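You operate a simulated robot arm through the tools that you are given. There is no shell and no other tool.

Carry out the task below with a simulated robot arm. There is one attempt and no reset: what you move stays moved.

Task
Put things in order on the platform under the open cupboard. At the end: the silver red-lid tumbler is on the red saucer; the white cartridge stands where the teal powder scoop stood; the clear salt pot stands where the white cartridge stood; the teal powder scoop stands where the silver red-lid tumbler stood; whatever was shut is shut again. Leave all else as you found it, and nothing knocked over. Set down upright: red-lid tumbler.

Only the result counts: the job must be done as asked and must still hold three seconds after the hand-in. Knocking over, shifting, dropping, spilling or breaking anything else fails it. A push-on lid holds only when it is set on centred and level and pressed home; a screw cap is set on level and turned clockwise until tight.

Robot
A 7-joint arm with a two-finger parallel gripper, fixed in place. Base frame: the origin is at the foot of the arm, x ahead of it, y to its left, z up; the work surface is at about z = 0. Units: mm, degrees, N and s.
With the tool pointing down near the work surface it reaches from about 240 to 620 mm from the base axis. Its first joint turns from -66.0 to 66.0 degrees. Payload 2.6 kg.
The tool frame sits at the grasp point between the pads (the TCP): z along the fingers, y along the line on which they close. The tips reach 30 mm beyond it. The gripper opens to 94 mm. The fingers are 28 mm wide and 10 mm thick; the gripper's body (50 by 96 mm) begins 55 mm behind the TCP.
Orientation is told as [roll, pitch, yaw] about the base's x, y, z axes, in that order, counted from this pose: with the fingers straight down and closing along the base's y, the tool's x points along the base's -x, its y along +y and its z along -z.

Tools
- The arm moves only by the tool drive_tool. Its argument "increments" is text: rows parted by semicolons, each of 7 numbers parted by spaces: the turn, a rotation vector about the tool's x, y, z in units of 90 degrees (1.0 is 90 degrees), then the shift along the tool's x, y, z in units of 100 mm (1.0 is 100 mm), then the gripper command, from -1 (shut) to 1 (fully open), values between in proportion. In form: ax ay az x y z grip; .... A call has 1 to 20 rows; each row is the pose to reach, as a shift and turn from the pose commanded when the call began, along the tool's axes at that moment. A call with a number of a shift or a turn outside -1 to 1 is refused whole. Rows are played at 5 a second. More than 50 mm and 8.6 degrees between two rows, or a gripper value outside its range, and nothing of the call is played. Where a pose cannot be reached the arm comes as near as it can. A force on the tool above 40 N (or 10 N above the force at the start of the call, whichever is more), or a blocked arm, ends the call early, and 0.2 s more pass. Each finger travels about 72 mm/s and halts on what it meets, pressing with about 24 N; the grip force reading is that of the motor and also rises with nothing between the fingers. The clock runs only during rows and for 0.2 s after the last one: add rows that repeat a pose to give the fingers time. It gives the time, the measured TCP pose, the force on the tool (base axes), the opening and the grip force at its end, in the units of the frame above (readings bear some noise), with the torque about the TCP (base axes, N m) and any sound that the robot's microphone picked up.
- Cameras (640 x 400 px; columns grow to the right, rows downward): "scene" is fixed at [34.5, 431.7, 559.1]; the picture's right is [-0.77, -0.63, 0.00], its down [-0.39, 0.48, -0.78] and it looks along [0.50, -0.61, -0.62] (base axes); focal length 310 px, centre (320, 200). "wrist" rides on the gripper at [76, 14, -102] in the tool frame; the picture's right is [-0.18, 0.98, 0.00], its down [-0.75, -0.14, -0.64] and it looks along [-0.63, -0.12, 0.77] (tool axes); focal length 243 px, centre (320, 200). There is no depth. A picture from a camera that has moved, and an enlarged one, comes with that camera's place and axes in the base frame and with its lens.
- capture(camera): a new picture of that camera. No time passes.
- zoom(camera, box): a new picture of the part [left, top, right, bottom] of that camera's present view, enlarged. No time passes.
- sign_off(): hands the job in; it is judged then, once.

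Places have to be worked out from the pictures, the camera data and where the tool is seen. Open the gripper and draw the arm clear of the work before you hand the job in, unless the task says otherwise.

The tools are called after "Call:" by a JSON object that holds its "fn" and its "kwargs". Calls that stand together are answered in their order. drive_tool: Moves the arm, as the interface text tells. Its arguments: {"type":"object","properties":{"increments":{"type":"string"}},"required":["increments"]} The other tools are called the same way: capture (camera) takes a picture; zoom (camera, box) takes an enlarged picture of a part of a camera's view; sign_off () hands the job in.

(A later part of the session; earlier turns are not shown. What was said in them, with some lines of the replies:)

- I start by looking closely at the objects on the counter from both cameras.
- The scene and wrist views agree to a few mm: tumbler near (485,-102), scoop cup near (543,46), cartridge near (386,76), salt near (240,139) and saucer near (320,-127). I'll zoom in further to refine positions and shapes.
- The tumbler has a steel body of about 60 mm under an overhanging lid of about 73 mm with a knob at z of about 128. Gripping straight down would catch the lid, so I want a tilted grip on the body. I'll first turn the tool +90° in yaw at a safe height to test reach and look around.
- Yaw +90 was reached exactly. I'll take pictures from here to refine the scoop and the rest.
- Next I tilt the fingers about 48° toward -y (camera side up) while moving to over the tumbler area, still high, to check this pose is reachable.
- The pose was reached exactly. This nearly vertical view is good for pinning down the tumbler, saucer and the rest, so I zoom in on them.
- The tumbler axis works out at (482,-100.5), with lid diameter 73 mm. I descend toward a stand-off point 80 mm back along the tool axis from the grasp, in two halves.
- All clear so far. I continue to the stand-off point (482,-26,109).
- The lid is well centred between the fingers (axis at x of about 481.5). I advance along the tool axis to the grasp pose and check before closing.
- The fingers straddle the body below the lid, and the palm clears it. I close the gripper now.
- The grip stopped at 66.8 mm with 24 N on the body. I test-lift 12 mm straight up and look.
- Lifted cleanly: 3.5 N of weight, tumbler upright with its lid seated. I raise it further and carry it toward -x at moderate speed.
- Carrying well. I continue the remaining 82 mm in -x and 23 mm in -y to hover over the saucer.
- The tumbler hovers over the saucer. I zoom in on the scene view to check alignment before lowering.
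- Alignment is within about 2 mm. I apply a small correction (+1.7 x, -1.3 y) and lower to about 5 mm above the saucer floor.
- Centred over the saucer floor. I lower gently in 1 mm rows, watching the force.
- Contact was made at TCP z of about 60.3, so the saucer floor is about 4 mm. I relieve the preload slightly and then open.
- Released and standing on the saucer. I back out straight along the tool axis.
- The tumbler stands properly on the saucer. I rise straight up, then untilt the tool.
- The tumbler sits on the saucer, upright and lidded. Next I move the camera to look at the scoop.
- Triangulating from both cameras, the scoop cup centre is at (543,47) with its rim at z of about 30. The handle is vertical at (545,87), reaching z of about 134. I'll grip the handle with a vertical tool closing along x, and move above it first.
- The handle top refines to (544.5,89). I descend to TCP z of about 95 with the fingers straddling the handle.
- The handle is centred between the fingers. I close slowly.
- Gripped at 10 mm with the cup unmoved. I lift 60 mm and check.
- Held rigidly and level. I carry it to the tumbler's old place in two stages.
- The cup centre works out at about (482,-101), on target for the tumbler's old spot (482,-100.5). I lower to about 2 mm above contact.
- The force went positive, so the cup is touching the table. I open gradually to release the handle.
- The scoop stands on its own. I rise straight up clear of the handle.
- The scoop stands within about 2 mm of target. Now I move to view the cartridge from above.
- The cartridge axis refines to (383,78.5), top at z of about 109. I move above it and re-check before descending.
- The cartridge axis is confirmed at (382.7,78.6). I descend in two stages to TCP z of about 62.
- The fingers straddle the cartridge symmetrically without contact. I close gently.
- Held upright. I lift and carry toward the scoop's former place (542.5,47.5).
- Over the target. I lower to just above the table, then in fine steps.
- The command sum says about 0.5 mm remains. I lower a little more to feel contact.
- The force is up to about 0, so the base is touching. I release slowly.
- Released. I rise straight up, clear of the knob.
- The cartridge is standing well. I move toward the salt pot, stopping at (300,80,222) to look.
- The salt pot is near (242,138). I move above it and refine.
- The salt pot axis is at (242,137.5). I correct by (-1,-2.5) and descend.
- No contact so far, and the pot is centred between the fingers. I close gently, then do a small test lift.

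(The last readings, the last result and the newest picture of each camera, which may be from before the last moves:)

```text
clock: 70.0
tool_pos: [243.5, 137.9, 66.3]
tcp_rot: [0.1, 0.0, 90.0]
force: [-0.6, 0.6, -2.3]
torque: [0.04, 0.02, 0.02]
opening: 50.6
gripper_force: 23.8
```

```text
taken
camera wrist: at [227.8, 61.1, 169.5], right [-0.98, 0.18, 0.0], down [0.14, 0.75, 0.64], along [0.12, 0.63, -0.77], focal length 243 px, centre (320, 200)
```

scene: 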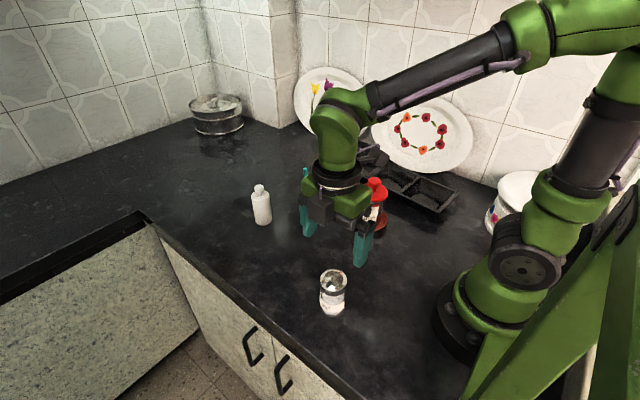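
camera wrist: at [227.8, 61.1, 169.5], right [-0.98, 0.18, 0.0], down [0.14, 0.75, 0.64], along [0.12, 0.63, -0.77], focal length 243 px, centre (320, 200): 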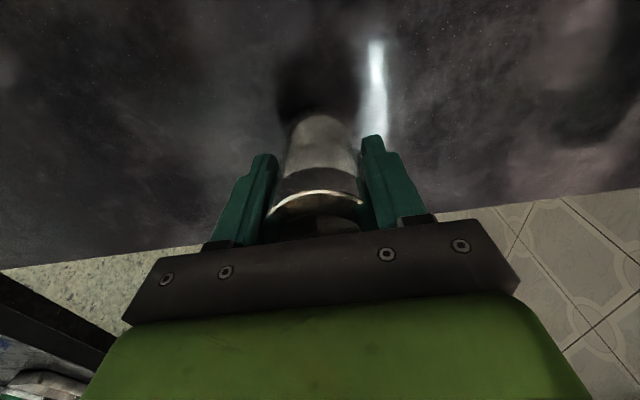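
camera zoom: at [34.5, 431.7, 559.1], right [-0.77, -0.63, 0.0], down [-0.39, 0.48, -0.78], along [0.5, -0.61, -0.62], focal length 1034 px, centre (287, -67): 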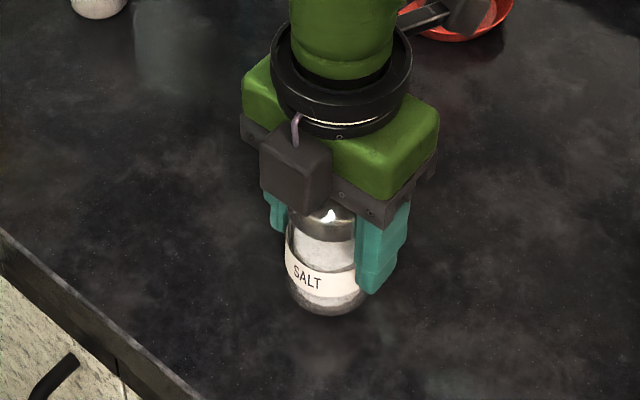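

Lifted cleanly (about 2.3 N). I raise it and carry it to the cartridge's old place (383,78.3).

Call:
{"fn": "drive_tool", "kwargs": {"increments": "0 0 0 0 0 -0.2 -1; 0 0 0 0 0 -0.4 -1; 0 0 0 0.03 -0.07 -0.5 -1; 0 0 0 0.1 -0.22 -0.5 -1; 0 0 0 0.16 -0.38 -0.5 -1; 0 0 0 0.23 -0.54 -0.5 -1; 0 0 0 0.298 -0.7 -0.5 -1; 0 0 0 0.298 -0.7 -0.5 -1"}}

Call:
{"fn": "drive_tool", "kwargs": {"increments": "0 0 0 0.06 -0.14 0 -1; 0 0 0 0.13 -0.3 0 -1; 0 0 0 0.19 -0.46 0 -1; 0 0 0 0.26 -0.62 0 -1; 0 0 0 0.298 -0.705 0 -1; 0 0 0 0.298 -0.705 0 -1"}}

Call:
{"fn": "capture", "kwargs": {"camera": "scene"}}

Call:
{"fn": "capture", "kwargs": {"camera": "wrist"}}

```text
clock: 71.8
tool_pos: [313.0, 106.0, 117.0]
tcp_rot: [0.0, 0.1, 90.0]
force: [0.4, 0.2, -1.0]
torque: [-0.02, 0.02, -0.01]
opening: 50.6
gripper_force: 22.9
```

```text
clock: 73.2
tool_pos: [382.7, 77.4, 116.9]
tcp_rot: [0.0, 0.1, 90.0]
force: [-0.8, -0.2, -1.6]
torque: [0.01, -0.03, 0.01]
opening: 50.7
gripper_force: 23.6
```

```text
taken
```

scene: 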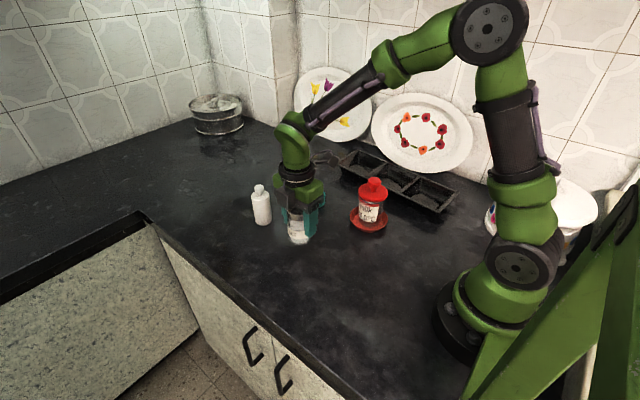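

```text
taken
camera wrist: at [368.0, 0.6, 218.6], right [-0.98, 0.18, 0.0], down [0.14, 0.75, 0.64], along [0.12, 0.63, -0.77], focal length 243 px, centre (320, 200)
```

wrist: 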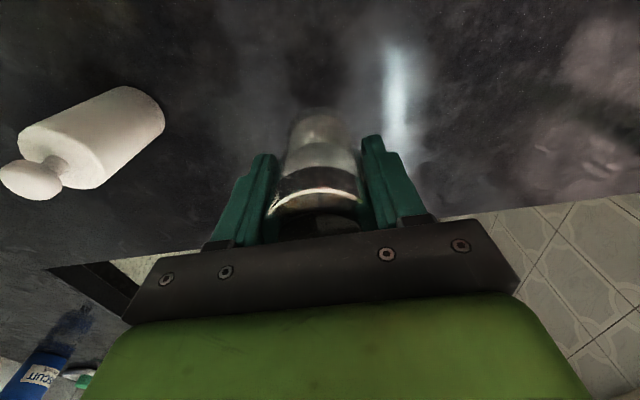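

On target. I lower 58.5 mm and then feel for contact in fine steps.

Call:
{"fn": "drive_tool", "kwargs": {"increments": "0 0 0 -0.005 0 0.18 -1; 0 0 0 -0.005 0 0.36 -1; 0 0 0 -0.005 0 0.52 -1; 0 0 0 -0.005 0 0.585 -1; 0 0 0 -0.005 0 0.585 -1"}}

Call:
{"fn": "drive_tool", "kwargs": {"increments": "0 0 0 0 0 0.005 -1; 0 0 0 0 0 0.01 -1; 0 0 0 0 0 0.014 -1; 0 0 0 0 0 0.014 -1"}}

```text
clock: 74.4
tool_pos: [382.9, 77.3, 57.1]
tcp_rot: [0.1, 0.0, 90.0]
force: [-0.6, -0.3, -1.7]
torque: [-0.02, 0.04, 0.0]
opening: 50.7
gripper_force: 23.8
```

```text
clock: 75.4
tool_pos: [383.8, 77.9, 56.7]
tcp_rot: [0.1, 0.0, 90.0]
force: [-1.7, -0.6, 4.6]
torque: [-0.02, 0.1, 0.0]
opening: 50.1
gripper_force: 23.9
```

Contact was felt (+4.6 N). I release slowly.

Call:
{"fn": "drive_tool", "kwargs": {"increments": "0 0 0 0 0 -0.002 -1; 0 0 0 0 0 -0.002 0.09; 0 0 0 0 0 -0.002 0.12; 0 0 0 0 0 -0.002 0.2; 0 0 0 0 0 -0.002 0.4; 0 0 0 0 0 -0.002 0.7; 0 0 0 0 0 -0.002 1; 0 0 0 0 0 -0.002 1; 0 0 0 0 0 -0.002 1"}}

Call:
{"fn": "capture", "kwargs": {"camera": "wrist"}}

Call:
{"fn": "zoom", "kwargs": {"camera": "scene", "box": [240, 160, 360, 280]}}

```text
clock: 77.4
tool_pos: [382.6, 78.4, 57.0]
tcp_rot: [0.0, 0.1, 90.0]
force: [0.6, 1.2, -0.2]
torque: [-0.01, 0.01, -0.03]
opening: 94.1
gripper_force: 0.0
```

```text
taken
camera wrist: at [368.2, 2.4, 159.2], right [-0.98, 0.18, 0.0], down [0.14, 0.75, 0.64], along [0.12, 0.63, -0.77], focal length 243 px, centre (320, 200)
```

wrist: 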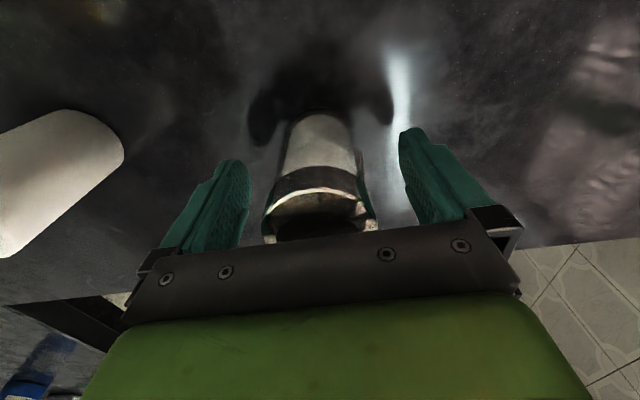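

```text
3.33 times, centred on (300, 220) of scene
camera zoom: at [34.5, 431.7, 559.1], right [-0.77, -0.63, 0.0], down [-0.39, 0.48, -0.78], along [0.5, -0.61, -0.62], focal length 1034 px, centre (387, 133)
```

zoom: 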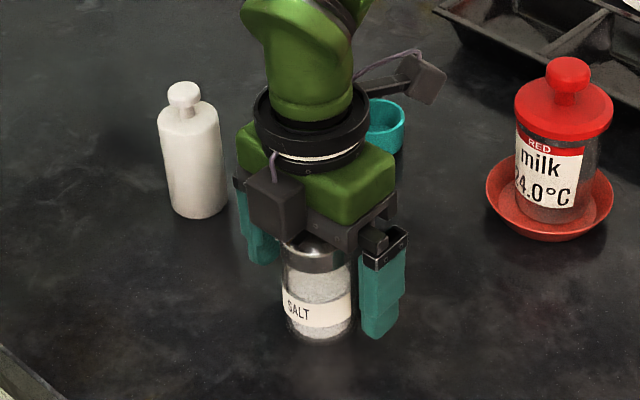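

Everything is standing. I raise the arm straight up and clear.

Call:
{"fn": "drive_tool", "kwargs": {"increments": "0 0 0 0 0 -0.1 1; 0 0 0 0 0 -0.3 1; 0 0 0 0 0 -0.5 1; 0 0 0 0 0 -0.75 1; 0 0 0 0 0 -1 1; 0 0 0 0 0 -1 1"}}

Call:
{"fn": "drive_tool", "kwargs": {"increments": "0 0 0 0.1 0 -0.25 1; 0 0 0 0.3 0 -0.5 1; 0 0 0 0.5 0 -0.75 1; 0 0 0 0.8 0 -1 1; 0 0 0 1 0 -1 1; 0 0 0 1 0 -1 1"}}

Call:
{"fn": "capture", "kwargs": {"camera": "scene"}}

Call:
{"fn": "capture", "kwargs": {"camera": "wrist"}}

Call:
{"fn": "zoom", "kwargs": {"camera": "scene", "box": [230, 150, 400, 260]}}

```text
clock: 78.8
tool_pos: [383.1, 78.1, 157.9]
tcp_rot: [0.0, 0.0, 90.0]
force: [0.1, 0.4, 0.2]
torque: [-0.03, -0.01, 0.0]
opening: 93.9
gripper_force: 0.2
```

```text
clock: 80.2
tool_pos: [380.9, -22.9, 258.0]
tcp_rot: [0.0, 0.0, 90.0]
force: [0.5, 0.3, -0.2]
torque: [0.04, 0.01, -0.01]
opening: 94.0
gripper_force: 0.1
```

```text
taken
```

scene: 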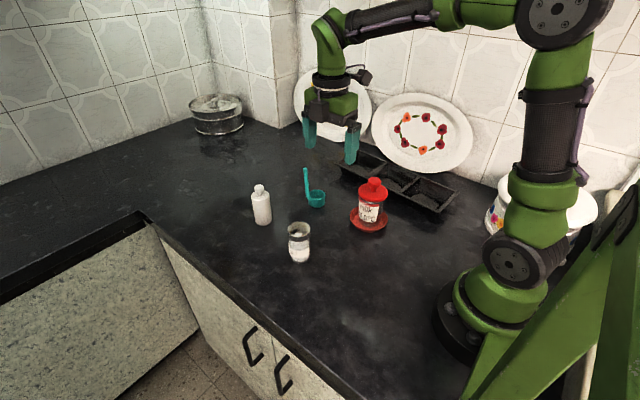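

```text
taken
camera wrist: at [367.1, -99.2, 359.8], right [-0.98, 0.18, 0.0], down [0.14, 0.75, 0.64], along [0.12, 0.63, -0.77], focal length 243 px, centre (320, 200)
```

wrist: 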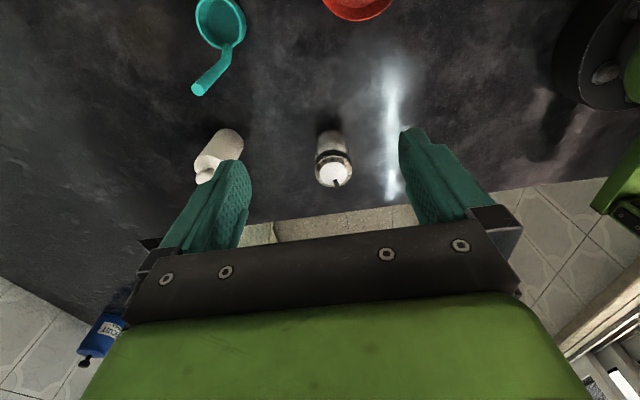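

```text
3.64 times, centred on (315, 205) of scene
camera zoom: at [34.5, 431.7, 559.1], right [-0.77, -0.63, 0.0], down [-0.39, 0.48, -0.78], along [0.5, -0.61, -0.62], focal length 1128 px, centre (338, 182)
```

zoom: 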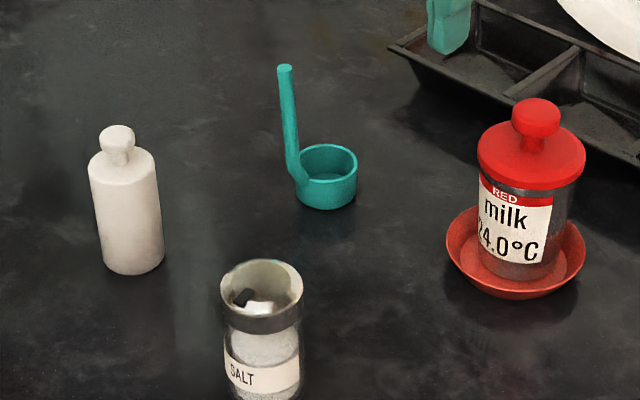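

All four items are in their places and upright, with the lid still on and the tray, plates and everything else unmoved. I raise the arm a bit more and wait, checking that things stay still before handing in.

Call:
{"fn": "drive_tool", "kwargs": {"increments": "0 0 0 0 0 -0.2 1; 0 0 0 0 0 -0.4 1; 0 0 0 0 0 -0.4 1; 0 0 0 0 0 -0.4 1; 0 0 0 0 0 -0.4 1; 0 0 0 0 0 -0.4 1; 0 0 0 0 0 -0.4 1; 0 0 0 0 0 -0.4 1"}}

Call:
{"fn": "capture", "kwargs": {"camera": "scene"}}

Call:
{"fn": "zoom", "kwargs": {"camera": "scene", "box": [240, 170, 400, 280]}}

```text
clock: 82.0
tool_pos: [381.8, -21.2, 296.7]
tcp_rot: [0.0, 0.0, 90.0]
force: [0.1, -0.1, 0.3]
torque: [0.0, -0.02, 0.02]
opening: 94.0
gripper_force: 0.1
```

```text
taken
```

scene: 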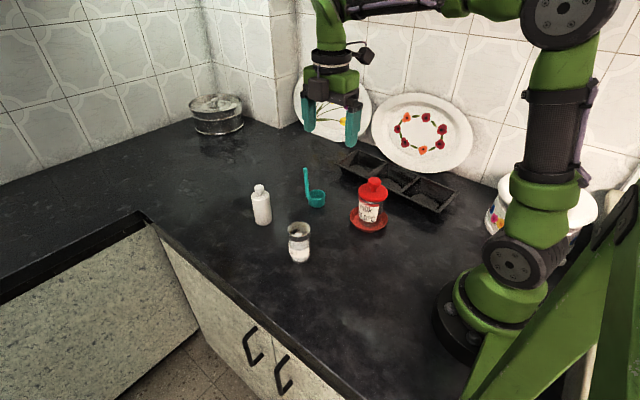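

```text
3.64 times, centred on (320, 225) of scene
camera zoom: at [34.5, 431.7, 559.1], right [-0.77, -0.63, 0.0], down [-0.39, 0.48, -0.78], along [0.5, -0.61, -0.62], focal length 1128 px, centre (320, 109)
```

zoom: 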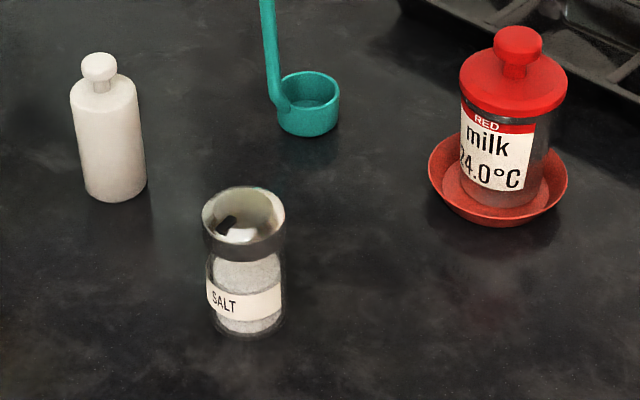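

Everything is stable and in place, the gripper is open and the arm is clear. I hand the job in.

Call:
{"fn": "sign_off", "kwargs": {}}

```text
The job is handed in.
```

I moved all four items to their new places and handed the job in; I haven't been told how it was judged. In the last pictures everything stood upright and still, and nothing else on the platform looked shifted. I then left the gripper open and the arm clear above the work.

| Item | Where it is now |
|---|---|
| Silver red-lid tumbler | on the red saucer, upright, lid still seated |
| Teal powder scoop | the tumbler's old spot, cup within about 2 mm of where the tumbler stood |
| White cartridge | the scoop's old spot, within about 3 mm |
| Clear salt pot | the cartridge's old spot, set down within about 1 mm by the arm reading |

I took "where the scoop stood" to mean the centre of its cup, not its handle. I opened nothing, so nothing needed shutting again.
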